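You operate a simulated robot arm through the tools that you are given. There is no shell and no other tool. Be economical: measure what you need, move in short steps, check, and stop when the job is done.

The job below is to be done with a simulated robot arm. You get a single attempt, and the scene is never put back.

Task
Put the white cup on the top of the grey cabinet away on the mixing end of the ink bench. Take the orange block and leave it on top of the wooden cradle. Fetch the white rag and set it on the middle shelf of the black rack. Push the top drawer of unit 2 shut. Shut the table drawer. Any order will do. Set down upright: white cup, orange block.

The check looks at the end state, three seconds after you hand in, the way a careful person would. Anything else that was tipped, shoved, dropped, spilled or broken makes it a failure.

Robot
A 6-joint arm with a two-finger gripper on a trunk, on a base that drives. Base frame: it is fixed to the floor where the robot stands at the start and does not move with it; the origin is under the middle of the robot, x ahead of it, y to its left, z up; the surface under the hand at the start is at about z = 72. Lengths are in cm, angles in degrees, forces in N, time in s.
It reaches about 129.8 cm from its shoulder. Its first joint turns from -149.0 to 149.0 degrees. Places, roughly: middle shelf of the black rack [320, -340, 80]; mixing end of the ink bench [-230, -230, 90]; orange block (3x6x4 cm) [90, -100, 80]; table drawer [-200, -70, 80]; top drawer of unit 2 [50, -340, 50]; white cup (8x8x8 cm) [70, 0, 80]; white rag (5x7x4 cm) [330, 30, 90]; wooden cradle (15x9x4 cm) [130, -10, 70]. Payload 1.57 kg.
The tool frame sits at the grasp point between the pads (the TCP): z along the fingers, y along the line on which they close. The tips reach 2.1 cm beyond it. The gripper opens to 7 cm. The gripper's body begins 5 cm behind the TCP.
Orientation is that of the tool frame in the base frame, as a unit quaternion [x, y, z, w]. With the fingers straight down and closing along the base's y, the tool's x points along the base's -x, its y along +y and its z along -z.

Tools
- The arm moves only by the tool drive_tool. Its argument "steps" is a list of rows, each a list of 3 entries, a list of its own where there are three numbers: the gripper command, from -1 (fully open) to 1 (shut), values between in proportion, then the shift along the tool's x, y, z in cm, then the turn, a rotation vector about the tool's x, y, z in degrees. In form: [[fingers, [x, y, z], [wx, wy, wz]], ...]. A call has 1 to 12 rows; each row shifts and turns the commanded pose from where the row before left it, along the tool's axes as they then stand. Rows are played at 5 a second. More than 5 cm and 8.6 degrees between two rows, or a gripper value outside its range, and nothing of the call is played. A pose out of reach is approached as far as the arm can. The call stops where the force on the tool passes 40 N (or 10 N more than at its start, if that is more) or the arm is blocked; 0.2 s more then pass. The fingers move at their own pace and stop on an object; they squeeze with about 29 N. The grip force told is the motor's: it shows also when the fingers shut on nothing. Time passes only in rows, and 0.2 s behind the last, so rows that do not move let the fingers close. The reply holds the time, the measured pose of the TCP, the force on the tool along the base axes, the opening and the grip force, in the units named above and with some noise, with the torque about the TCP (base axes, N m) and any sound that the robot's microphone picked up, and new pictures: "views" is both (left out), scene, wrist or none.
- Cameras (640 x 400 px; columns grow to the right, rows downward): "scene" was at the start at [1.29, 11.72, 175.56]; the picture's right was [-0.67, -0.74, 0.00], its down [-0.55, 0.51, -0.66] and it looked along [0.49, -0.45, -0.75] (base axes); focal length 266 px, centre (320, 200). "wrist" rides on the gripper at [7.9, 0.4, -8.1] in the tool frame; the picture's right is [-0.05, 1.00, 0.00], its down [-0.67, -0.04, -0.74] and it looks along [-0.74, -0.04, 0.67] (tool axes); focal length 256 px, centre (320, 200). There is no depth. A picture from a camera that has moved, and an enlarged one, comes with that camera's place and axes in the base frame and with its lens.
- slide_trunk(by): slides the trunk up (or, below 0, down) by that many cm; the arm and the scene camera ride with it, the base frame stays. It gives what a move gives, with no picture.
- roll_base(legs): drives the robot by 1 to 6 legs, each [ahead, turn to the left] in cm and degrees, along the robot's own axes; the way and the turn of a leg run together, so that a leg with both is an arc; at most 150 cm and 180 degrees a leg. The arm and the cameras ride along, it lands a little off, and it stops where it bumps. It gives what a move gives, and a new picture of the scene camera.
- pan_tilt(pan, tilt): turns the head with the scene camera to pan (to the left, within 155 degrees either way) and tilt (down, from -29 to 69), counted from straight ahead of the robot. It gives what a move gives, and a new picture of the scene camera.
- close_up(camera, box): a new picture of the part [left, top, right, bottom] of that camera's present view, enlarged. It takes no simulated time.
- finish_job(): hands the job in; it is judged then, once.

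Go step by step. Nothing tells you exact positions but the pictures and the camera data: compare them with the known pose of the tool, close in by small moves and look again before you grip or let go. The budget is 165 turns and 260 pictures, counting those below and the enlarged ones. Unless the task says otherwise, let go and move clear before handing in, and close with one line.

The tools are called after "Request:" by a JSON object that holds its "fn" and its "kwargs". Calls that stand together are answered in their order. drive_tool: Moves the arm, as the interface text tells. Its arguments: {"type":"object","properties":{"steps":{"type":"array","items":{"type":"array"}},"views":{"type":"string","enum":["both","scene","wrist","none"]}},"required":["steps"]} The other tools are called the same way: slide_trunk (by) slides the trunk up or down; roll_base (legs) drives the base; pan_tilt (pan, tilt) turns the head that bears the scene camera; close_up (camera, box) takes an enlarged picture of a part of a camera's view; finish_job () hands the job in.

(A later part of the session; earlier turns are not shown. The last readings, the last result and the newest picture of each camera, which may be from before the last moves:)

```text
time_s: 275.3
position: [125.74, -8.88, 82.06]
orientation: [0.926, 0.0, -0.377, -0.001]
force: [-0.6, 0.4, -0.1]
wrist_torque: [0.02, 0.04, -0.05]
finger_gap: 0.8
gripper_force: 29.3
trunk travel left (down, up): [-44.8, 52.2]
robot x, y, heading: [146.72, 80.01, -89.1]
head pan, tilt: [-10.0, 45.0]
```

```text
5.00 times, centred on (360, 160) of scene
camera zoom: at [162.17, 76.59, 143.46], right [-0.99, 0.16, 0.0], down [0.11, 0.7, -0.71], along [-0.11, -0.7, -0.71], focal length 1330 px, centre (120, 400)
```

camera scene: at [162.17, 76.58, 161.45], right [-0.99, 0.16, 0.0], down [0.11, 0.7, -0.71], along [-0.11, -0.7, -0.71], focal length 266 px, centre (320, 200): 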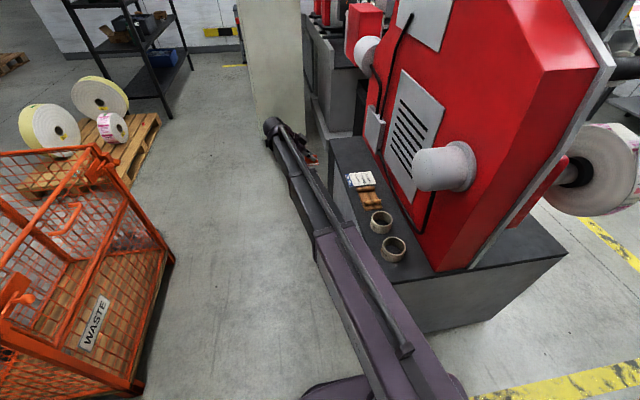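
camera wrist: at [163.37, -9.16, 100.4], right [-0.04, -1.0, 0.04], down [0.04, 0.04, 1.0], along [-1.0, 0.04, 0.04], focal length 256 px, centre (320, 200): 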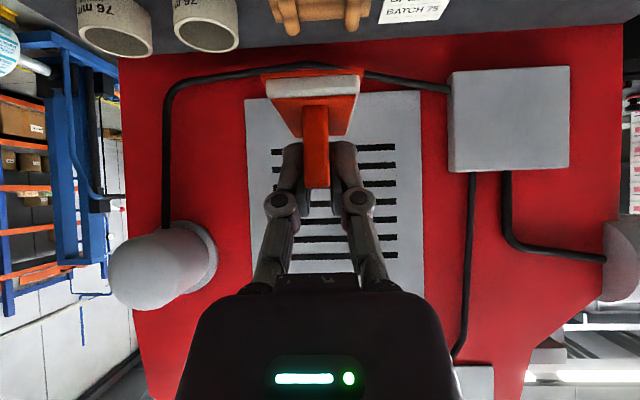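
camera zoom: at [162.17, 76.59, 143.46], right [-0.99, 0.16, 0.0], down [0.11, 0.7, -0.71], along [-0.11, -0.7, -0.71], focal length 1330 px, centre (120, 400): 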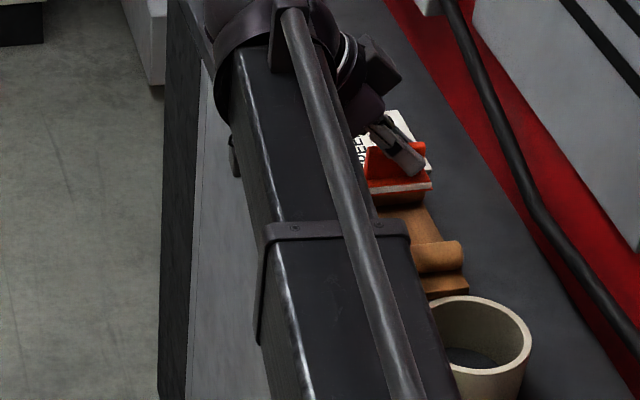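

Centred between the bars. Lower gently.

Request:
{"fn": "slide_trunk", "kwargs": {"by": -3.5}}

Request:
{"fn": "slide_trunk", "kwargs": {"by": -0.7}}

Request:
{"fn": "close_up", "kwargs": {"camera": "wrist", "box": [160, 0, 480, 200]}}

Request:
{"fn": "close_up", "kwargs": {"camera": "scene", "box": [310, 100, 410, 180]}}

```text
time_s: 276.1
position: [125.9, -8.85, 78.52]
orientation: [0.926, 0.0, -0.377, 0.0]
force: [-0.7, 0.5, -0.3]
wrist_torque: [0.05, 0.02, 0.01]
finger_gap: 0.79
gripper_force: 29.3
trunk travel left (down, up): [-41.3, 55.7]
robot x, y, heading: [146.57, 79.91, -89.0]
head pan, tilt: [-10.0, 45.0]
```

```text
time_s: 276.7
position: [125.83, -8.85, 77.78]
orientation: [0.926, 0.0, -0.377, 0.0]
force: [-0.6, 0.0, -0.6]
wrist_torque: [-0.01, -0.02, -0.01]
finger_gap: 0.79
gripper_force: 28.2
trunk travel left (down, up): [-40.6, 56.4]
robot x, y, heading: [146.45, 79.56, -89.1]
head pan, tilt: [-10.0, 45.0]
```

```text
2.00 times, centred on (320, 100) of wrist
camera zoom: at [137.06, -9.32, 78.19], right [-0.04, -1.0, 0.04], down [0.04, 0.04, 1.0], along [-1.0, 0.04, 0.04], focal length 512 px, centre (320, 400)
```

zoom: 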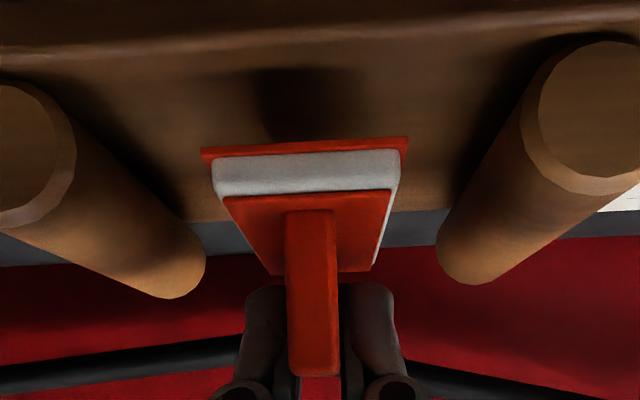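

```text
5.00 times, centred on (360, 140) of scene
camera zoom: at [162.17, 76.59, 139.25], right [-0.99, 0.16, 0.0], down [0.11, 0.7, -0.71], along [-0.11, -0.7, -0.71], focal length 1330 px, centre (120, 500)
```

zoom: 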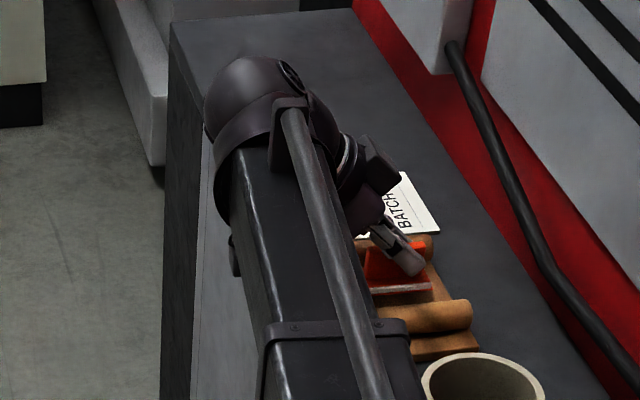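

Beautifully centred, still just above the board. Lower in small steps.

Request:
{"fn": "slide_trunk", "kwargs": {"by": -0.6}}

Request:
{"fn": "slide_trunk", "kwargs": {"by": -0.4}}

Request:
{"fn": "close_up", "kwargs": {"camera": "wrist", "box": [160, 0, 480, 200]}}

```text
time_s: 277.2
position: [125.82, -8.79, 77.15]
orientation: [0.926, 0.0, -0.377, -0.001]
force: [0.5, -1.0, -0.5]
wrist_torque: [0.02, 0.0, 0.0]
finger_gap: 0.83
gripper_force: 29.3
trunk travel left (down, up): [-40.0, 57.0]
robot x, y, heading: [146.47, 80.16, -89.1]
head pan, tilt: [-10.0, 45.0]
```

```text
time_s: 277.7
position: [125.78, -8.81, 76.66]
orientation: [0.926, 0.0, -0.377, 0.0]
force: [0.1, 0.4, -0.4]
wrist_torque: [-0.02, 0.04, 0.04]
finger_gap: 0.78
gripper_force: 29.2
trunk travel left (down, up): [-39.6, 57.4]
robot x, y, heading: [146.28, 80.07, -89.2]
head pan, tilt: [-10.0, 45.0]
```

```text
2.00 times, centred on (320, 100) of wrist
camera zoom: at [137.06, -9.33, 77.19], right [-0.04, -1.0, 0.04], down [0.04, 0.04, 1.0], along [-1.0, 0.04, 0.04], focal length 512 px, centre (320, 400)
```

zoom: 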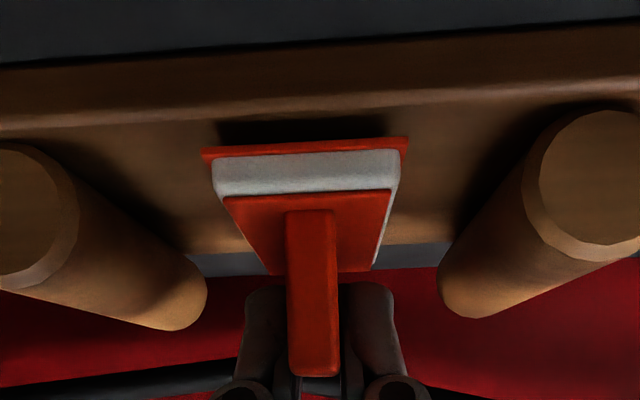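

Shadow still shows a small gap; continue.

Request:
{"fn": "slide_trunk", "kwargs": {"by": -0.4}}

Request:
{"fn": "slide_trunk", "kwargs": {"by": -0.3}}

Request:
{"fn": "close_up", "kwargs": {"camera": "wrist", "box": [160, 0, 480, 200]}}

```text
time_s: 278.3
position: [125.83, -8.85, 76.44]
orientation: [0.926, 0.0, -0.377, 0.0]
force: [0.7, 0.7, 1.2]
wrist_torque: [-0.01, -0.04, 0.0]
finger_gap: 0.8
gripper_force: 28.8
trunk travel left (down, up): [-39.2, 57.8]
robot x, y, heading: [146.44, 79.51, -89.1]
head pan, tilt: [-10.0, 45.0]
```

```text
time_s: 278.8
position: [125.72, -8.74, 76.37]
orientation: [0.926, 0.0, -0.378, 0.001]
force: [-0.1, -5.6, 26.1]
wrist_torque: [-0.12, 0.0, 0.03]
finger_gap: 0.8
gripper_force: 29.1
trunk travel left (down, up): [-38.9, 58.1]
robot x, y, heading: [146.48, 79.79, -89.1]
head pan, tilt: [-10.0, 45.0]
```

```text
2.00 times, centred on (320, 100) of wrist
camera zoom: at [137.05, -9.26, 76.71], right [-0.04, -1.0, 0.04], down [0.05, 0.04, 1.0], along [-1.0, 0.04, 0.05], focal length 512 px, centre (320, 400)
```

zoom: 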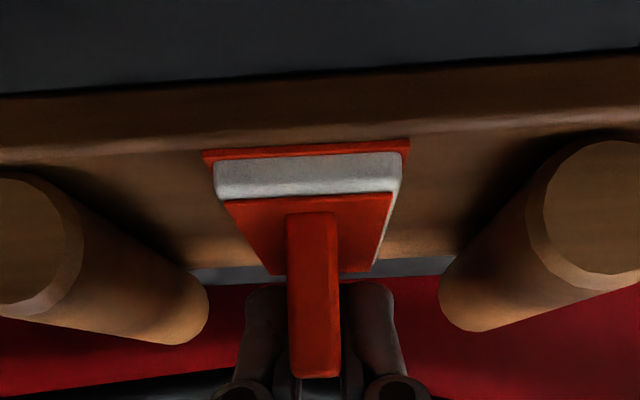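

Contact made. Ease up 0.3, release, then rise.

Request:
{"fn": "slide_trunk", "kwargs": {"by": 0.3}}

Request:
{"fn": "drive_tool", "kwargs": {"steps": [[0.8, [0, 0, 0], [0, 0, 0]], [0.5, [0, 0, 0], [0, 0, 0]], [0.3, [0, 0, 0], [0, 0, 0]], [0.3, [0, 0, 0], [0, 0, 0]]], "views": "none"}}

Request:
{"fn": "slide_trunk", "kwargs": {"by": 5}}

Request:
{"fn": "close_up", "kwargs": {"camera": "wrist", "box": [0, 0, 640, 400]}}

```text
time_s: 279.3
position: [125.73, -8.82, 76.35]
orientation: [0.926, 0.0, -0.376, -0.001]
force: [0.0, 0.7, 3.7]
wrist_torque: [0.04, 0.13, 0.0]
finger_gap: 0.82
gripper_force: 29.3
trunk travel left (down, up): [-39.2, 57.8]
robot x, y, heading: [146.36, 79.96, -88.9]
head pan, tilt: [-10.0, 45.0]
```

```text
time_s: 280.3
position: [125.82, -8.78, 76.46]
orientation: [0.926, 0.0, -0.378, 0.0]
force: [0.1, -0.1, 0.4]
wrist_torque: [-0.03, 0.0, 0.03]
finger_gap: 2.44
gripper_force: 0.1
trunk travel left (down, up): [-39.2, 57.8]
robot x, y, heading: [146.32, 79.9, -88.8]
head pan, tilt: [-10.0, 45.0]
```

```text
time_s: 281.2
position: [125.83, -8.84, 81.35]
orientation: [0.926, 0.0, -0.377, 0.0]
force: [-0.8, -0.1, -0.1]
wrist_torque: [0.0, 0.0, 0.02]
finger_gap: 2.43
gripper_force: 0.2
trunk travel left (down, up): [-44.2, 52.8]
robot x, y, heading: [146.43, 80.04, -89.2]
head pan, tilt: [-10.0, 45.0]
```

```text
1.00 times, centred on (320, 200) of wrist (not enlarged: the box is as wide or as high as the picture)
camera zoom: at [137.06, -9.33, 81.79], right [-0.04, -1.0, 0.04], down [0.04, 0.03, 1.0], along [-1.0, 0.04, 0.04], focal length 256 px, centre (320, 200)
```

zoom: 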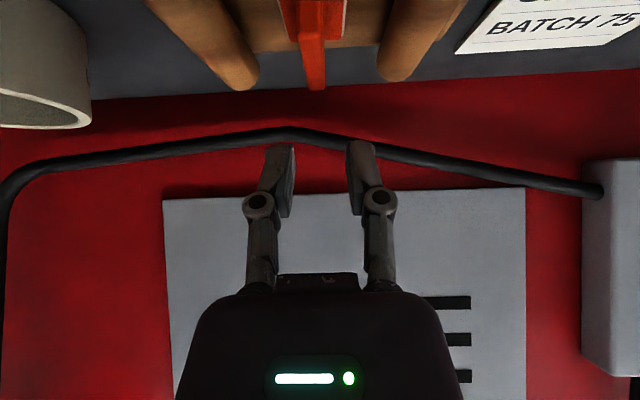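

The block stands on the cradle. I rise, retreat east and north, and unyaw the hand.

Request:
{"fn": "slide_trunk", "kwargs": {"by": 20}}

Request:
{"fn": "drive_tool", "kwargs": {"steps": [[0, [2.9, 0, -2.83], [0, 0, 0]], [0, [2.9, 0, -2.83], [0, 0, 0]], [0, [2.9, 0, -2.83], [0, 0, 0]], [0, [2.9, 0, -2.83], [0, 0, 0]], [0, [2.9, 0, -2.83], [0, 0, 0]], [0, [2.9, 0, -2.83], [0, 0, 0]], [0, [0, -4.4, 0], [0, 0, 0]], [0, [0, -4.4, 0], [0, 0, 0]], [0, [0, -4.4, 0], [0, 0, 0]], [0, [0, -4.4, 0], [0, 0, 0]], [0, [0, -4, 0], [0, 0, 0]]], "views": "none"}}

Request:
{"fn": "drive_tool", "kwargs": {"steps": [[0, [0, 0, 0], [-5.58, 0, -5.74]], [0, [0, 0, 0], [-5.58, 0, -5.74]], [0, [0, 0, 0], [-5.58, 0, -5.74]], [0, [0, 0, 0], [-5.58, 0, -5.74]], [0, [0, 0, 0], [-5.58, 0, -5.74]], [0, [0, 0, 0], [-5.58, 0, -5.74]], [0, [0, 0, 0], [-5.58, 0, -5.74]], [0, [0, 0, 0], [-5.58, 0, -5.74]], [0, [0, 0, 0], [-5.58, 0, -5.74]], [0, [0, 0, 0], [-5.58, 0, -5.74]], [0, [0, 0, 0], [-5.58, 0, -5.74]], [0, [0, 0, 0], [0, 0, 0]]], "views": "scene"}}

Request:
{"fn": "close_up", "kwargs": {"camera": "scene", "box": [320, 160, 420, 240]}}

```text
time_s: 283.4
position: [125.8, -8.89, 101.26]
orientation: [0.926, 0.0, -0.377, 0.0]
force: [-0.7, -0.1, 0.4]
wrist_torque: [-0.01, 0.0, -0.05]
finger_gap: 2.44
gripper_force: 0.0
trunk travel left (down, up): [-64.2, 32.8]
robot x, y, heading: [146.29, 80.06, -89.3]
head pan, tilt: [-10.0, 45.0]
```

```text
time_s: 285.8
position: [150.13, 12.93, 101.29]
orientation: [0.926, 0.0, -0.377, 0.0]
force: [0.0, -0.1, -0.4]
wrist_torque: [0.02, 0.03, 0.02]
finger_gap: 3.51
gripper_force: 0.1
trunk travel left (down, up): [-64.2, 32.8]
robot x, y, heading: [146.79, 79.85, -88.8]
head pan, tilt: [-10.0, 45.0]
```

```text
time_s: 288.4
position: [150.06, 12.78, 101.37]
orientation: [0.666, 0.644, -0.271, 0.261]
force: [-0.5, 0.6, -0.9]
wrist_torque: [0.01, -0.01, -0.01]
finger_gap: 3.51
gripper_force: 0.1
trunk travel left (down, up): [-64.2, 32.8]
robot x, y, heading: [146.63, 80.07, -89.2]
head pan, tilt: [-10.0, 45.0]
camera scene: at [162.17, 76.6, 162.86], right [-0.99, 0.16, 0.0], down [0.11, 0.7, -0.71], along [-0.11, -0.7, -0.71], focal length 266 px, centre (320, 200)
```

scene: 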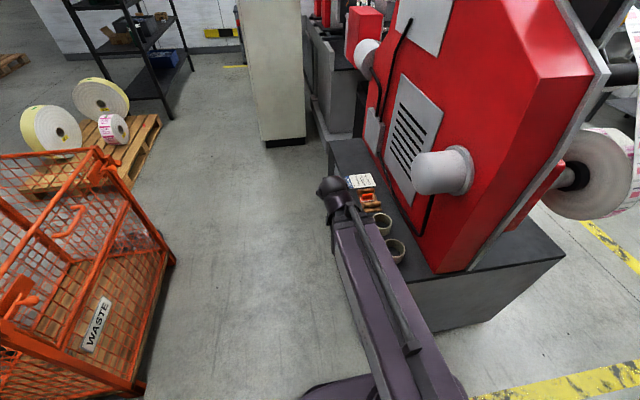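

```text
5.00 times, centred on (370, 200) of scene
camera zoom: at [162.17, 76.6, 162.86], right [-0.99, 0.16, 0.0], down [0.11, 0.7, -0.71], along [-0.11, -0.7, -0.71], focal length 1330 px, centre (70, 200)
```

zoom: 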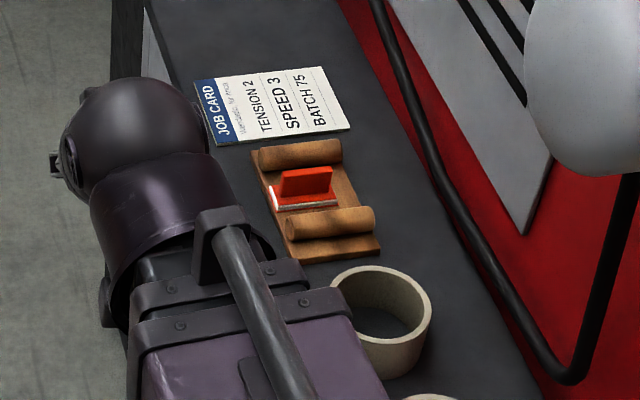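

Block is upright on the cradle. Now face east toward the rag table and look.

Request:
{"fn": "roll_base", "kwargs": {"legs": [[0, 90]]}}

Request:
{"fn": "pan_tilt", "kwargs": {"pan": -10, "tilt": 25}}

Request:
{"fn": "close_up", "kwargs": {"camera": "scene", "box": [220, 120, 420, 245]}}

```text
time_s: 294.5
position: [213.69, 82.91, 101.44]
orientation: [0.019, 0.926, -0.008, 0.377]
force: [-0.7, -0.3, 0.4]
wrist_torque: [0.02, 0.0, -0.01]
finger_gap: 3.48
gripper_force: 0.1
trunk travel left (down, up): [-64.2, 32.8]
robot x, y, heading: [146.54, 84.17, 0.0]
head pan, tilt: [-10.0, 45.0]
camera scene: at [149.77, 99.55, 162.86], right [-0.17, -0.98, 0.0], down [-0.7, 0.12, -0.71], along [0.7, -0.12, -0.71], focal length 266 px, centre (320, 200)
```

scene: 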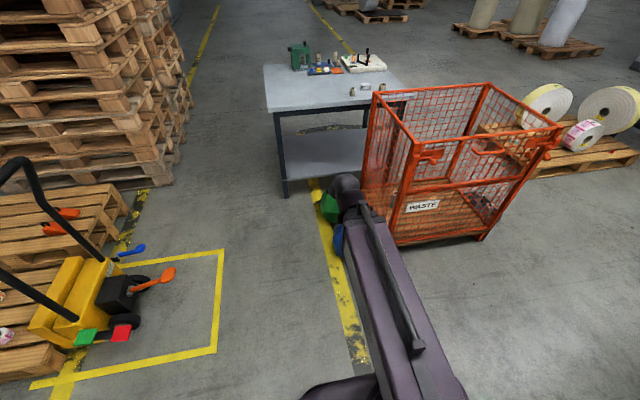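

```text
time_s: 295.3
position: [213.72, 82.97, 101.39]
orientation: [0.018, 0.927, -0.008, 0.376]
force: [0.2, 0.5, 0.1]
wrist_torque: [0.04, 0.0, 0.01]
finger_gap: 3.48
gripper_force: 0.0
trunk travel left (down, up): [-64.2, 32.8]
robot x, y, heading: [146.32, 84.33, 0.0]
head pan, tilt: [-10.0, 25.0]
camera scene: at [151.01, 99.32, 165.91], right [-0.17, -0.98, 0.0], down [-0.42, 0.07, -0.91], along [0.89, -0.16, -0.42], focal length 266 px, centre (320, 200)
```

scene: 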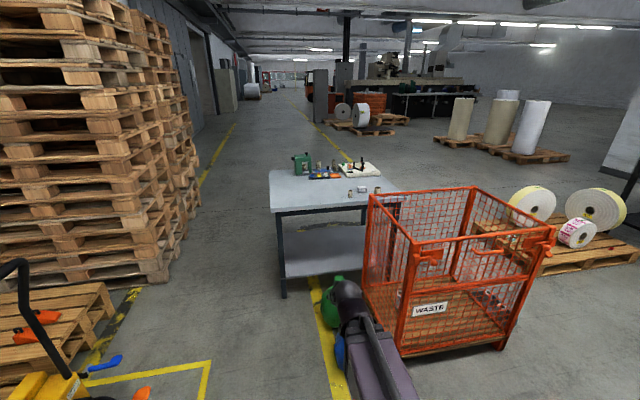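

```text
3.20 times, centred on (320, 182) of scene
camera zoom: at [151.01, 99.32, 165.91], right [-0.17, -0.98, 0.0], down [-0.42, 0.07, -0.91], along [0.89, -0.16, -0.42], focal length 851 px, centre (320, 256)
```

zoom: 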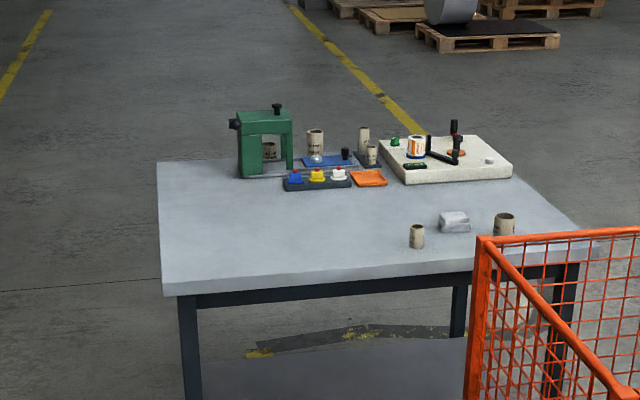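

The rag lies near [327, 36] on the table between two short tubes; bags and cage block the direct approach. I'll stand northwest of the table at about [260, 122] and look.

Request:
{"fn": "slide_trunk", "kwargs": {"by": 14}}

Request:
{"fn": "roll_base", "kwargs": {"legs": [[0, 18.5], [120, 0]]}}

Request:
{"fn": "roll_base", "kwargs": {"legs": [[0, -71]]}}

Request:
{"fn": "pan_tilt", "kwargs": {"pan": 5, "tilt": 40}}

Request:
{"fn": "close_up", "kwargs": {"camera": "scene", "box": [240, 120, 440, 245]}}

```text
time_s: 297.0
position: [213.8, 83.03, 115.34]
orientation: [0.018, 0.926, -0.008, 0.376]
force: [0.3, 0.4, 0.3]
wrist_torque: [-0.02, 0.03, -0.03]
finger_gap: 3.49
gripper_force: 0.1
trunk travel left (down, up): [-78.2, 18.8]
robot x, y, heading: [146.29, 84.26, -0.1]
head pan, tilt: [-10.0, 25.0]
```

```text
time_s: 305.8
position: [324.07, 143.18, 115.33]
orientation: [-0.133, 0.917, 0.053, 0.373]
force: [-0.6, 0.2, -1.1]
wrist_torque: [-0.01, -0.01, -0.02]
finger_gap: 3.51
gripper_force: 0.0
trunk travel left (down, up): [-78.2, 18.8]
robot x, y, heading: [259.93, 122.64, 18.9]
head pan, tilt: [-10.0, 25.0]
camera scene: at [259.31, 138.42, 179.91], right [0.15, -0.99, 0.0], down [-0.42, -0.07, -0.91], along [0.9, 0.14, -0.42], focal length 266 px, centre (320, 200)
```

scene: 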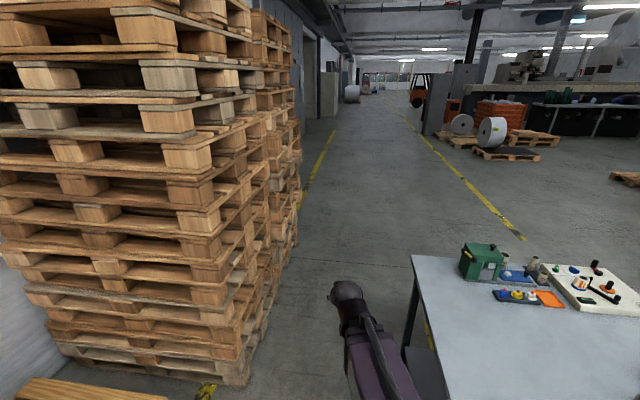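

```text
time_s: 310.8
position: [299.15, 67.95, 115.36]
orientation: [0.433, 0.819, -0.176, 0.332]
force: [0.1, -1.3, 0.0]
wrist_torque: [0.02, -0.01, 0.04]
finger_gap: 3.49
gripper_force: 0.1
trunk travel left (down, up): [-78.2, 18.8]
robot x, y, heading: [257.46, 120.83, -53.1]
head pan, tilt: [-10.0, 25.0]
camera scene: at [272.43, 126.18, 179.92], right [-0.89, -0.45, 0.0], down [-0.19, 0.38, -0.91], along [0.41, -0.81, -0.42], focal length 266 px, centre (320, 200)
```

scene: 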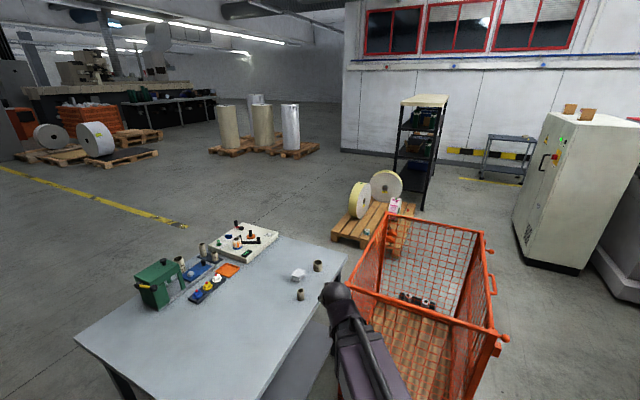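

```text
time_s: 311.6
position: [299.11, 67.86, 115.37]
orientation: [0.433, 0.819, -0.176, 0.333]
force: [0.0, 0.6, 0.5]
wrist_torque: [-0.03, 0.0, -0.02]
finger_gap: 3.5
gripper_force: 0.1
trunk travel left (down, up): [-78.2, 18.8]
robot x, y, heading: [257.61, 120.8, -53.1]
head pan, tilt: [5.0, 40.0]
camera scene: at [273.95, 128.06, 177.6], right [-0.75, -0.67, 0.0], down [-0.43, 0.48, -0.77], along [0.51, -0.57, -0.64], focal length 266 px, centre (320, 200)
```

scene: 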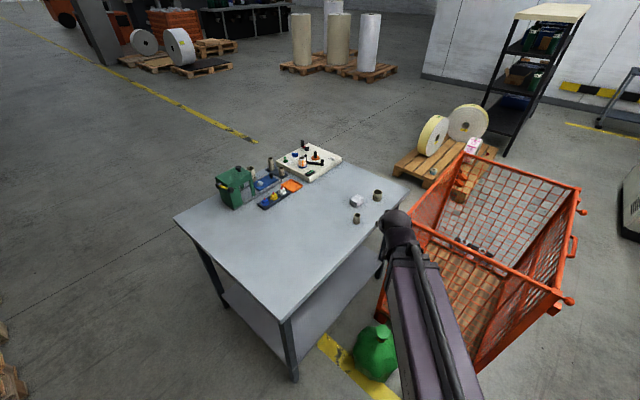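

```text
3.20 times, centred on (340, 182) of scene
camera zoom: at [273.95, 128.06, 177.6], right [-0.75, -0.67, 0.0], down [-0.43, 0.48, -0.77], along [0.51, -0.57, -0.64], focal length 851 px, centre (256, 256)
```

zoom: 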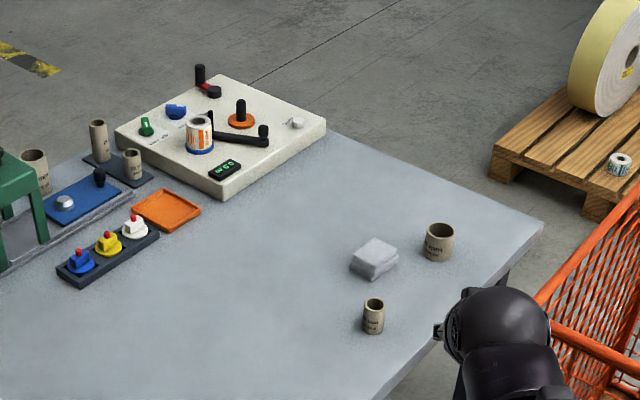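

Request:
{"fn": "close_up", "kwargs": {"camera": "scene", "box": [340, 180, 390, 231]}}

```text
7.84 times, centred on (365, 206) of scene
camera zoom: at [273.95, 128.06, 177.6], right [-0.75, -0.67, 0.0], down [-0.43, 0.48, -0.77], along [0.51, -0.57, -0.64], focal length 2086 px, centre (-33, 157)
```

zoom: 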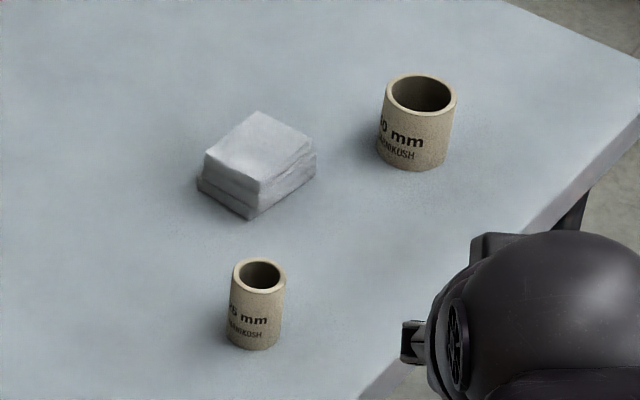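

The rag is a folded stack, aligned with x/y, centred near [328.8, 38.3], 5 cm across x. I yaw the hand to close along x and move above it.

Request:
{"fn": "drive_tool", "kwargs": {"steps": [[-1, [0, 0, 0], [5.16, 0, 5.31]], [-1, [0, 0, 0], [5.16, 0, 5.31]], [-1, [0, 0, 0], [5.16, 0, 5.31]], [-1, [0, 0, 0], [5.16, 0, 5.31]], [-1, [0, 0, 0], [5.16, 0, 5.31]], [-1, [0, 0, 0], [0, 0, 0]]], "views": "none"}}

Request:
{"fn": "drive_tool", "kwargs": {"steps": [[-1, [-2.36, 3.3, 2.29], [0, 0, 0]], [-1, [-2.36, 3.3, 2.29], [0, 0, 0]], [-1, [-2.36, 3.3, 2.29], [0, 0, 0]], [-1, [-2.36, 3.3, 2.29], [0, 0, 0]], [-1, [-2.36, 3.3, 2.29], [0, 0, 0]], [-1, [-2.36, 3.3, 2.29], [0, 0, 0]], [-1, [0, 0, 0], [0, 0, 0]]]}}

```text
time_s: 313.0
position: [299.13, 67.96, 115.33]
orientation: [0.671, 0.639, -0.273, 0.259]
force: [0.6, -0.2, 0.4]
wrist_torque: [0.0, 0.01, -0.01]
finger_gap: 6.98
gripper_force: 0.0
trunk travel left (down, up): [-78.2, 18.8]
robot x, y, heading: [257.35, 120.67, -52.9]
head pan, tilt: [5.0, 40.0]
```

```text
time_s: 314.6
position: [318.09, 47.37, 115.31]
orientation: [0.67, 0.64, -0.273, 0.26]
force: [0.6, 0.2, -0.1]
wrist_torque: [0.0, -0.01, -0.01]
finger_gap: 7.02
gripper_force: 0.0
trunk travel left (down, up): [-78.2, 18.8]
robot x, y, heading: [257.55, 120.84, -53.3]
head pan, tilt: [5.0, 40.0]
camera scene: at [273.99, 128.17, 177.58], right [-0.75, -0.67, 0.0], down [-0.43, 0.48, -0.77], along [0.51, -0.57, -0.64], focal length 266 px, centre (320, 200)
camera wrist: at [318.89, 58.57, 115.83], right [1.0, -0.09, 0.04], down [-0.03, 0.04, 1.0], along [-0.09, -1.0, 0.04], focal length 256 px, centre (320, 200)
```

scene: 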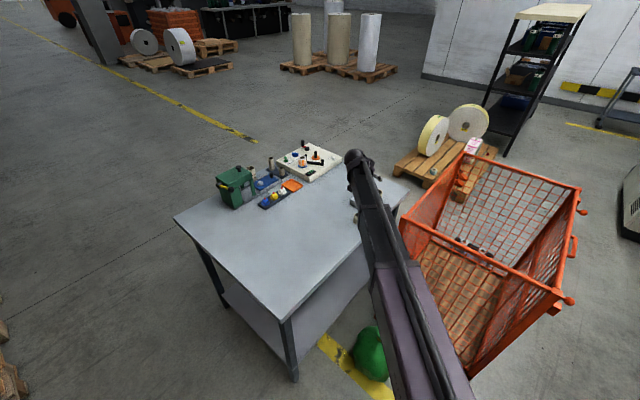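
wrist: 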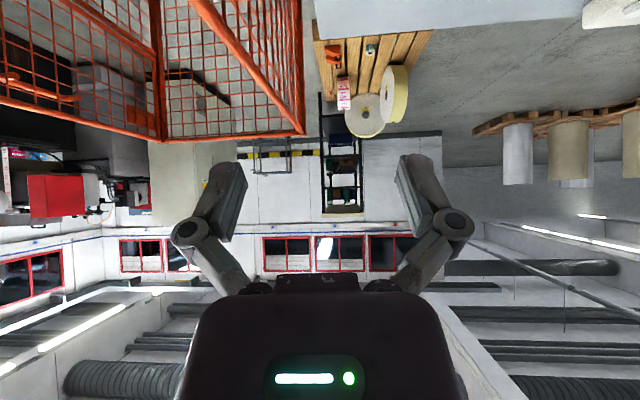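

Request:
{"fn": "drive_tool", "kwargs": {"steps": [[-1, [-2.1, 3.5, 2.0], [0, 0, 0]], [-1, [-2.1, 3.5, 2.0], [0, 0, 0]], [-1, [-2.1, 3.2, 2.0], [0, 0, 0]], [-1, [0, 0, 0], [0, 0, 0]]], "views": "none"}}

Request:
{"fn": "slide_trunk", "kwargs": {"by": -13}}

Request:
{"fn": "close_up", "kwargs": {"camera": "wrist", "box": [0, 0, 640, 400]}}

```text
time_s: 315.6
position: [327.78, 38.13, 115.43]
orientation: [0.67, 0.639, -0.273, 0.26]
force: [-0.1, -0.2, 0.1]
wrist_torque: [0.03, -0.05, 0.02]
finger_gap: 6.99
gripper_force: 0.2
trunk travel left (down, up): [-78.2, 18.8]
robot x, y, heading: [257.46, 120.92, -53.3]
head pan, tilt: [5.0, 40.0]
```

```text
time_s: 317.2
position: [327.67, 38.02, 102.29]
orientation: [0.67, 0.64, -0.272, 0.259]
force: [-0.1, 0.7, 0.0]
wrist_torque: [0.05, -0.01, -0.02]
finger_gap: 7.01
gripper_force: 0.0
trunk travel left (down, up): [-65.2, 31.8]
robot x, y, heading: [257.78, 120.67, -53.1]
head pan, tilt: [5.0, 40.0]
```

```text
1.00 times, centred on (320, 200) of wrist (not enlarged: the box is as wide or as high as the picture)
camera zoom: at [328.69, 49.31, 102.8], right [1.0, -0.09, 0.04], down [-0.03, 0.04, 1.0], along [-0.09, -1.0, 0.04], focal length 256 px, centre (320, 200)
```

zoom: 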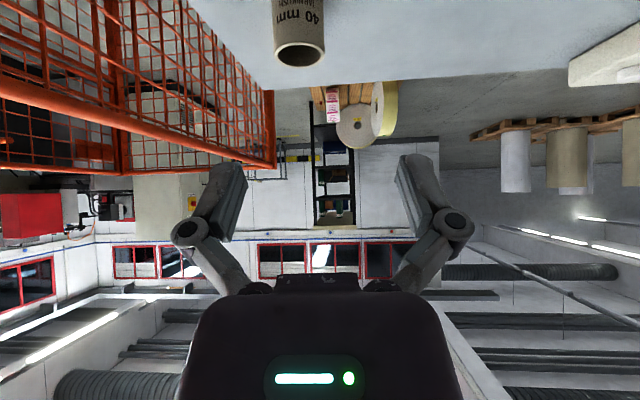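

Request:
{"fn": "slide_trunk", "kwargs": {"by": -5}}

Request:
{"fn": "close_up", "kwargs": {"camera": "wrist", "box": [0, 0, 640, 400]}}

Request:
{"fn": "close_up", "kwargs": {"camera": "scene", "box": [320, 120, 420, 200]}}

```text
time_s: 318.1
position: [327.78, 38.09, 97.43]
orientation: [0.67, 0.64, -0.273, 0.26]
force: [0.2, -0.3, 0.7]
wrist_torque: [-0.01, 0.0, 0.02]
finger_gap: 7.01
gripper_force: 0.0
trunk travel left (down, up): [-60.2, 36.8]
robot x, y, heading: [257.36, 120.63, -53.2]
head pan, tilt: [5.0, 40.0]
```

```text
1.00 times, centred on (320, 200) of wrist (not enlarged: the box is as wide or as high as the picture)
camera zoom: at [328.69, 49.31, 97.8], right [1.0, -0.09, 0.04], down [-0.03, 0.04, 1.0], along [-0.09, -1.0, 0.04], focal length 256 px, centre (320, 200)
```

zoom: 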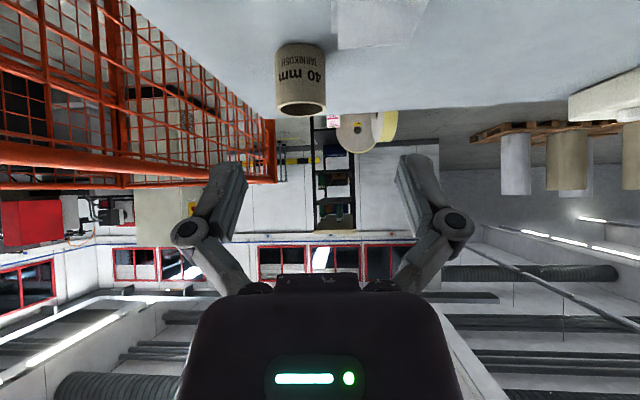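

```text
5.00 times, centred on (370, 160) of scene
camera zoom: at [274.03, 128.12, 159.58], right [-0.75, -0.67, 0.0], down [-0.43, 0.48, -0.77], along [0.51, -0.57, -0.64], focal length 1330 px, centre (70, 400)
```

zoom: 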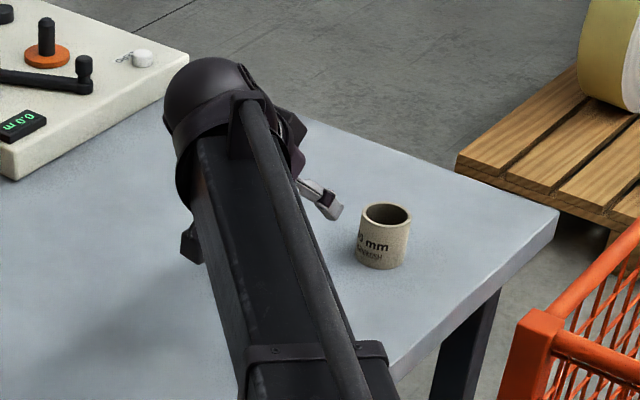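

Request:
{"fn": "close_up", "kwargs": {"camera": "wrist", "box": [280, 0, 440, 100]}}

```text
4.00 times, centred on (360, 50) of wrist
camera zoom: at [328.69, 49.31, 97.8], right [1.0, -0.09, 0.04], down [-0.03, 0.04, 1.0], along [-0.09, -1.0, 0.04], focal length 1024 px, centre (160, 800)
```

zoom: 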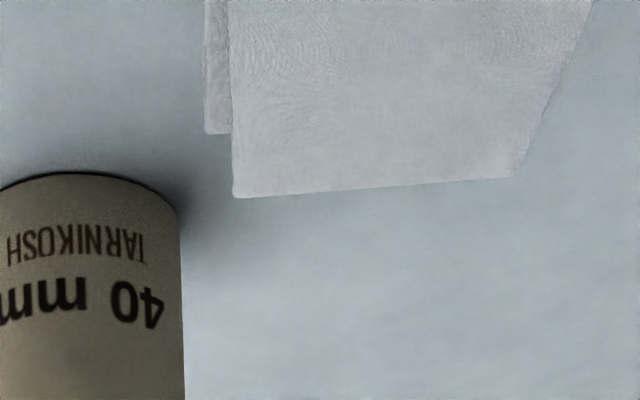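

Rag centre refined to about [330.5, 37], top z≈90. Adjust and lower.

Request:
{"fn": "drive_tool", "kwargs": {"steps": [[-1, [-0.7, 2.7, 0.7], [0, 0, 0]], [-1, [0, 0, 0], [0, 0, 0]]], "views": "none"}}

Request:
{"fn": "slide_trunk", "kwargs": {"by": -5}}

Request:
{"fn": "close_up", "kwargs": {"camera": "wrist", "box": [0, 0, 640, 400]}}

Request:
{"fn": "close_up", "kwargs": {"camera": "scene", "box": [320, 100, 420, 180]}}

```text
time_s: 318.7
position: [330.42, 37.02, 97.31]
orientation: [0.67, 0.64, -0.272, 0.259]
force: [-0.3, -0.3, 0.7]
wrist_torque: [-0.02, -0.04, 0.01]
finger_gap: 7.02
gripper_force: 0.1
trunk travel left (down, up): [-60.2, 36.8]
robot x, y, heading: [257.71, 120.7, -53.2]
head pan, tilt: [5.0, 40.0]
```

```text
time_s: 319.6
position: [330.45, 37.01, 92.34]
orientation: [0.67, 0.639, -0.273, 0.259]
force: [0.4, 0.6, 0.2]
wrist_torque: [-0.02, 0.03, 0.02]
finger_gap: 6.96
gripper_force: 0.1
trunk travel left (down, up): [-55.2, 41.8]
robot x, y, heading: [257.56, 120.83, -53.3]
head pan, tilt: [5.0, 40.0]
```

```text
1.00 times, centred on (320, 200) of wrist (not enlarged: the box is as wide or as high as the picture)
camera zoom: at [331.3, 48.18, 92.8], right [1.0, -0.09, 0.04], down [-0.03, 0.04, 1.0], along [-0.09, -1.0, 0.04], focal length 256 px, centre (320, 200)
```

zoom: 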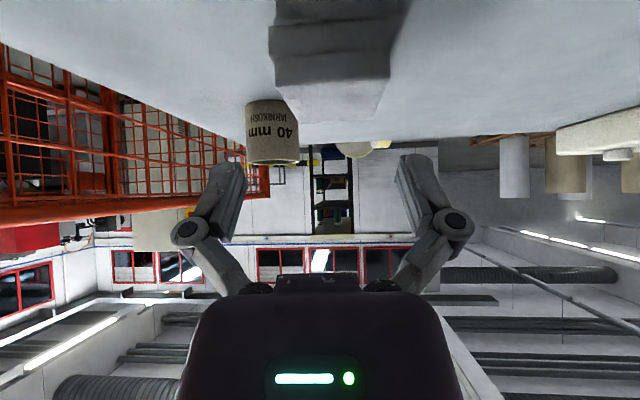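

```text
5.00 times, centred on (370, 140) of scene
camera zoom: at [274.03, 128.12, 154.58], right [-0.75, -0.67, 0.0], down [-0.43, 0.48, -0.77], along [0.51, -0.57, -0.64], focal length 1330 px, centre (70, 500)
```

zoom: 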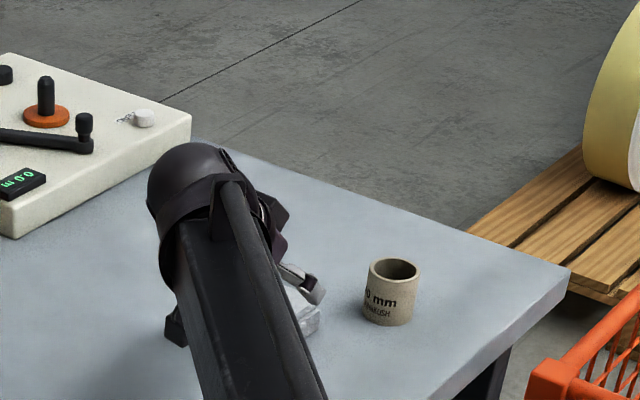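

Request:
{"fn": "drive_tool", "kwargs": {"steps": [[-1, [0.4, 0.6, -0.4], [0, 0, 0]], [-1, [0, 0, 0], [0, 0, 0]]], "views": "none"}}

Request:
{"fn": "slide_trunk", "kwargs": {"by": -3}}

Request:
{"fn": "close_up", "kwargs": {"camera": "wrist", "box": [0, 0, 640, 400]}}

```text
time_s: 320.2
position: [331.02, 37.42, 92.33]
orientation: [0.67, 0.64, -0.273, 0.259]
force: [-1.0, 0.2, -0.2]
wrist_torque: [0.02, -0.01, 0.0]
finger_gap: 6.98
gripper_force: 0.0
trunk travel left (down, up): [-55.2, 41.8]
robot x, y, heading: [257.75, 120.84, -53.1]
head pan, tilt: [5.0, 40.0]
```

```text
time_s: 321.0
position: [330.98, 37.39, 89.41]
orientation: [0.671, 0.64, -0.273, 0.258]
force: [0.0, 0.8, -0.4]
wrist_torque: [0.02, 0.02, 0.04]
finger_gap: 6.98
gripper_force: 0.0
trunk travel left (down, up): [-52.2, 44.8]
robot x, y, heading: [257.66, 120.87, -53.2]
head pan, tilt: [5.0, 40.0]
```

```text
1.00 times, centred on (320, 200) of wrist (not enlarged: the box is as wide or as high as the picture)
camera zoom: at [331.92, 48.67, 89.8], right [1.0, -0.09, 0.04], down [-0.03, 0.04, 1.0], along [-0.09, -1.0, 0.04], focal length 256 px, centre (320, 200)
```

zoom: 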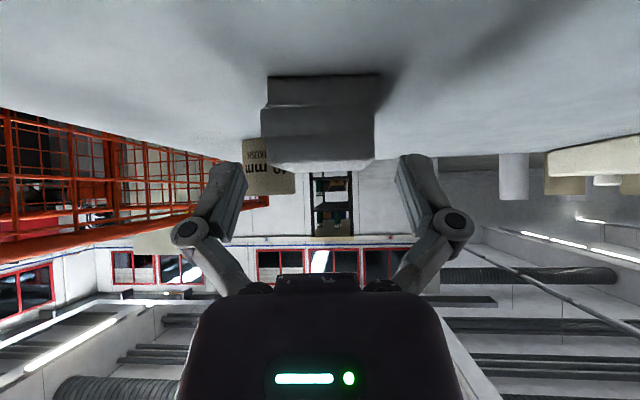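

Rag is centred between the fingers. Down 1.2 cm more, then close.

Request:
{"fn": "slide_trunk", "kwargs": {"by": -1.2}}

Request:
{"fn": "close_up", "kwargs": {"camera": "wrist", "box": [160, 0, 480, 200]}}

```text
time_s: 321.6
position: [331.03, 37.51, 88.12]
orientation: [0.67, 0.64, -0.272, 0.259]
force: [1.0, -0.2, -0.3]
wrist_torque: [-0.05, 0.0, 0.01]
finger_gap: 7.0
gripper_force: 0.0
trunk travel left (down, up): [-51.0, 46.0]
robot x, y, heading: [257.57, 120.71, -53.3]
head pan, tilt: [5.0, 40.0]
```

```text
2.00 times, centred on (320, 100) of wrist
camera zoom: at [331.92, 48.67, 88.6], right [1.0, -0.09, 0.04], down [-0.03, 0.04, 1.0], along [-0.09, -1.0, 0.04], focal length 512 px, centre (320, 400)
```

zoom: 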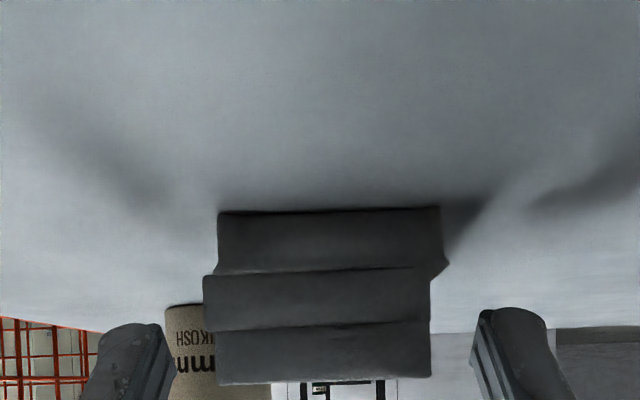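

Request:
{"fn": "drive_tool", "kwargs": {"steps": [[-0.5, [0, 0, 0], [0, 0, 0]], [0, [0, 0, 0], [0, 0, 0]], [0.5, [0, 0, 0], [0, 0, 0]], [1, [0, 0, 0], [0, 0, 0]], [1, [0, 0, 0], [0, 0, 0]], [1, [0, 0, 0], [0, 0, 0]]], "views": "none"}}

Request:
{"fn": "slide_trunk", "kwargs": {"by": 6}}

Request:
{"fn": "close_up", "kwargs": {"camera": "wrist", "box": [0, 0, 640, 400]}}

```text
time_s: 323.0
position: [331.02, 37.39, 88.19]
orientation: [0.669, 0.641, -0.272, 0.26]
force: [0.9, 0.4, 1.9]
wrist_torque: [-0.01, 0.05, 0.01]
finger_gap: 4.7
gripper_force: 29.2
trunk travel left (down, up): [-51.0, 46.0]
robot x, y, heading: [257.76, 120.91, -53.4]
head pan, tilt: [5.0, 40.0]
```

```text
time_s: 324.0
position: [330.97, 37.44, 94.06]
orientation: [0.67, 0.641, -0.271, 0.26]
force: [-0.7, -0.2, 0.1]
wrist_torque: [0.02, -0.02, 0.0]
finger_gap: 4.71
gripper_force: 29.2
trunk travel left (down, up): [-57.0, 40.0]
robot x, y, heading: [257.51, 120.74, -53.4]
head pan, tilt: [5.0, 40.0]
```

```text
1.00 times, centred on (320, 200) of wrist (not enlarged: the box is as wide or as high as the picture)
camera zoom: at [331.93, 48.67, 94.57], right [1.0, -0.09, 0.04], down [-0.03, 0.04, 1.0], along [-0.09, -1.0, 0.04], focal length 256 px, centre (320, 200)
```

zoom: 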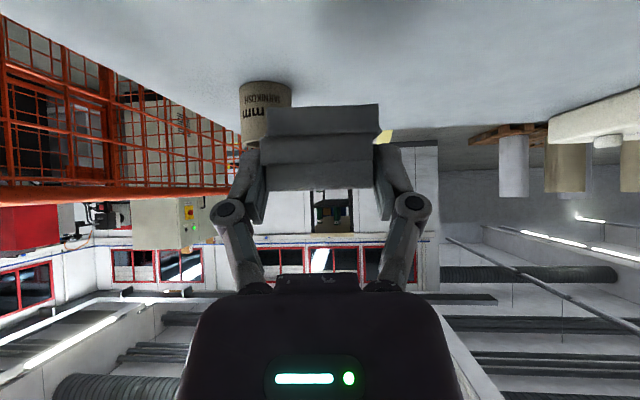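

Rag is held. I raise it and fold the arm back in.

Request:
{"fn": "slide_trunk", "kwargs": {"by": 22}}

Request:
{"fn": "drive_tool", "kwargs": {"steps": [[1, [2.36, -3.5, -2.29], [0, 0, 0]], [1, [2.36, -3.5, -2.29], [0, 0, 0]], [1, [2.36, -3.5, -2.29], [0, 0, 0]], [1, [2.36, -3.5, -2.29], [0, 0, 0]], [1, [2.36, -3.5, -2.29], [0, 0, 0]], [1, [2.36, -3.5, -2.29], [0, 0, 0]], [1, [2.36, -3.5, -2.29], [0, 0, 0]], [1, [2.36, -3.5, -2.29], [0, 0, 0]], [1, [2.36, -3.5, -2.29], [0, 0, 0]], [1, [0, 0, 0], [0, 0, 0]]], "views": "none"}}

Request:
{"fn": "drive_tool", "kwargs": {"steps": [[1, [0, 0, 0], [-5.16, 0, -5.31]], [1, [0, 0, 0], [-5.16, 0, -5.31]], [1, [0, 0, 0], [-5.16, 0, -5.31]], [1, [0, 0, 0], [-5.16, 0, -5.31]], [1, [0, 0, 0], [-5.16, 0, -5.31]], [1, [0, 0, 0], [0, 0, 0]]], "views": "scene"}}

Request:
{"fn": "close_up", "kwargs": {"camera": "scene", "box": [240, 120, 440, 245]}}

```text
time_s: 326.3
position: [330.96, 37.45, 116.12]
orientation: [0.67, 0.64, -0.273, 0.259]
force: [-0.3, 0.5, -0.5]
wrist_torque: [-0.01, -0.03, 0.01]
finger_gap: 4.68
gripper_force: 29.3
trunk travel left (down, up): [-79.0, 18.0]
robot x, y, heading: [257.22, 120.87, -52.8]
head pan, tilt: [5.0, 40.0]
```

```text
time_s: 328.5
position: [300.88, 68.39, 116.25]
orientation: [0.67, 0.64, -0.273, 0.259]
force: [-0.3, 0.0, 0.0]
wrist_torque: [0.02, -0.03, 0.0]
finger_gap: 4.69
gripper_force: 29.2
trunk travel left (down, up): [-79.0, 18.0]
robot x, y, heading: [257.35, 120.84, -53.2]
head pan, tilt: [5.0, 40.0]
```

```text
time_s: 329.9
position: [300.93, 68.47, 116.19]
orientation: [0.431, 0.82, -0.176, 0.333]
force: [-0.2, -0.8, -0.4]
wrist_torque: [-0.02, 0.0, -0.03]
finger_gap: 4.72
gripper_force: 29.2
trunk travel left (down, up): [-79.0, 18.0]
robot x, y, heading: [257.28, 120.69, -53.0]
head pan, tilt: [5.0, 40.0]
camera scene: at [274.04, 128.13, 178.38], right [-0.75, -0.67, 0.0], down [-0.43, 0.48, -0.77], along [0.51, -0.57, -0.64], focal length 266 px, centre (320, 200)
```

scene: 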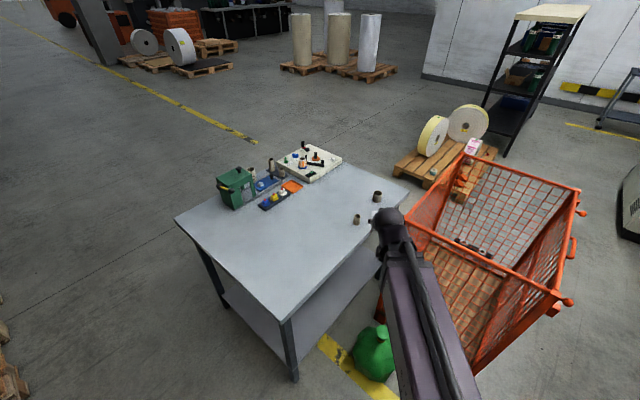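

```text
3.20 times, centred on (340, 182) of scene
camera zoom: at [274.04, 128.13, 178.38], right [-0.75, -0.67, 0.0], down [-0.43, 0.48, -0.77], along [0.51, -0.57, -0.64], focal length 851 px, centre (256, 256)
```

zoom: 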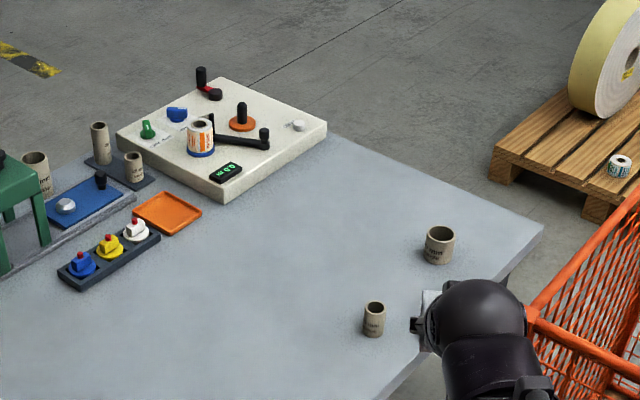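

Table is otherwise undisturbed. Now driving round the cage toward the black rack.

Request:
{"fn": "roll_base", "kwargs": {"legs": [[0, -92], [63, 0], [0, 64]]}}

Request:
{"fn": "pan_tilt", "kwargs": {"pan": 0, "tilt": 25}}

```text
time_s: 344.1
position: [218.41, 18.43, 116.13]
orientation: [0.624, 0.686, -0.253, 0.277]
force: [0.1, 0.3, 0.5]
wrist_torque: [-0.01, -0.04, 0.01]
finger_gap: 4.71
gripper_force: 29.1
trunk travel left (down, up): [-79.0, 18.0]
robot x, y, heading: [207.47, 85.41, -82.2]
head pan, tilt: [5.0, 40.0]
camera scene: at [225.32, 83.71, 178.4], right [-0.98, -0.22, 0.0], down [-0.14, 0.63, -0.77], along [0.17, -0.75, -0.64], focal length 266 px, centre (320, 200)
```

scene: 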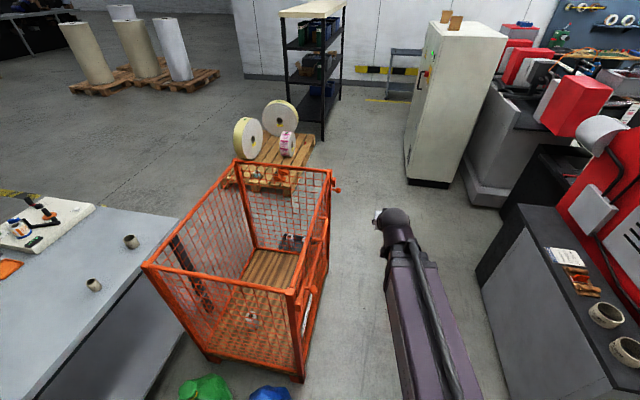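

```text
time_s: 344.8
position: [218.49, 18.29, 116.17]
orientation: [0.623, 0.686, -0.253, 0.278]
force: [-0.9, 0.5, -0.2]
wrist_torque: [0.01, 0.01, 0.0]
finger_gap: 4.68
gripper_force: 29.1
trunk travel left (down, up): [-79.0, 18.0]
robot x, y, heading: [207.66, 85.17, -82.6]
head pan, tilt: [0.0, 25.0]
camera scene: at [224.83, 82.84, 180.7], right [-0.99, -0.13, 0.0], down [-0.06, 0.42, -0.91], along [0.12, -0.9, -0.42], focal length 266 px, centre (320, 200)
```

scene: 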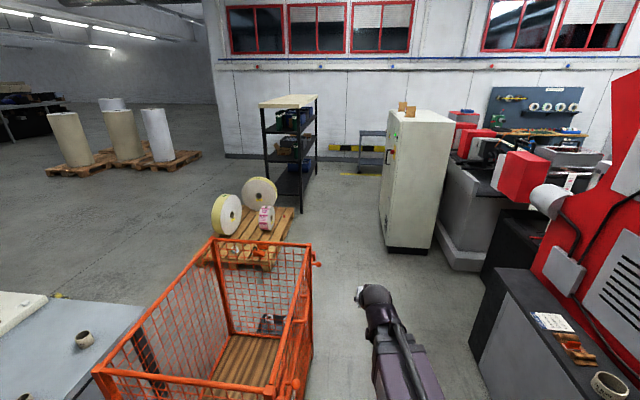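

I can see the rack: long side facing west at x≈297, y −259…−425. I drive down the passage west of the cage with care.

Request:
{"fn": "roll_base", "kwargs": {"legs": [[0, -10], [135, 0]]}}

Request:
{"fn": "roll_base", "kwargs": {"legs": [[0, 13]]}}

```text
time_s: 354.1
position: [200.95, -118.06, 116.09]
orientation: [0.68, 0.629, -0.277, 0.255]
force: [-0.1, 1.0, 0.2]
wrist_torque: [0.03, -0.04, -0.01]
finger_gap: 4.7
gripper_force: 29.5
trunk travel left (down, up): [-79.0, 18.0]
robot x, y, heading: [201.7, -50.14, -92.2]
head pan, tilt: [0.0, 25.0]
camera scene: at [218.3, -55.52, 180.71], right [-1.0, 0.04, 0.0], down [0.02, 0.42, -0.91], along [-0.04, -0.91, -0.42], focal length 266 px, centre (320, 200)
```

scene: 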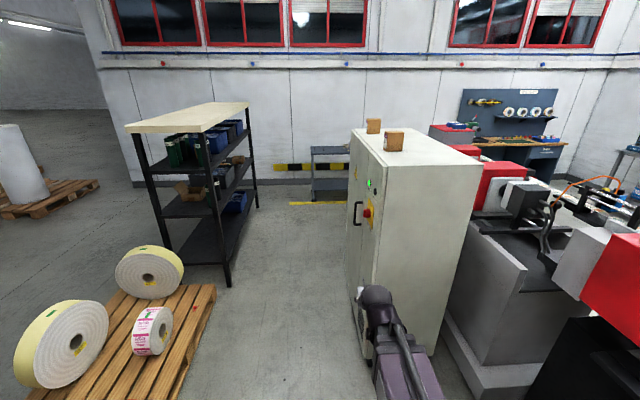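

```text
time_s: 355.5
position: [216.48, -116.29, 116.2]
orientation: [0.604, 0.703, -0.245, 0.286]
force: [0.7, 0.3, -0.8]
wrist_torque: [-0.01, 0.0, 0.0]
finger_gap: 4.7
gripper_force: 28.8
trunk travel left (down, up): [-79.0, 18.0]
robot x, y, heading: [202.41, -50.09, -79.8]
head pan, tilt: [0.0, 25.0]
camera scene: at [219.64, -51.56, 180.72], right [-0.98, -0.18, 0.0], down [-0.08, 0.42, -0.91], along [0.16, -0.89, -0.42], focal length 266 px, centre (320, 200)
```

scene: 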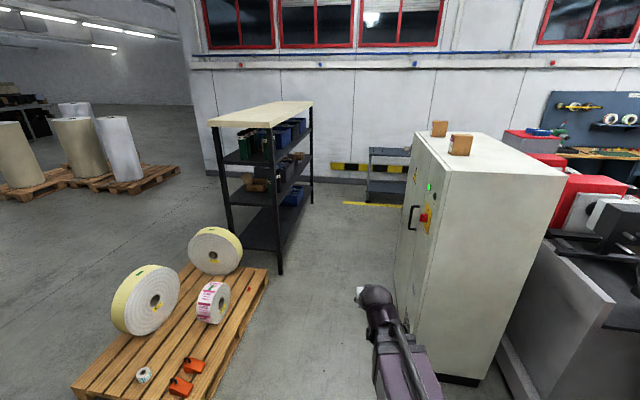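

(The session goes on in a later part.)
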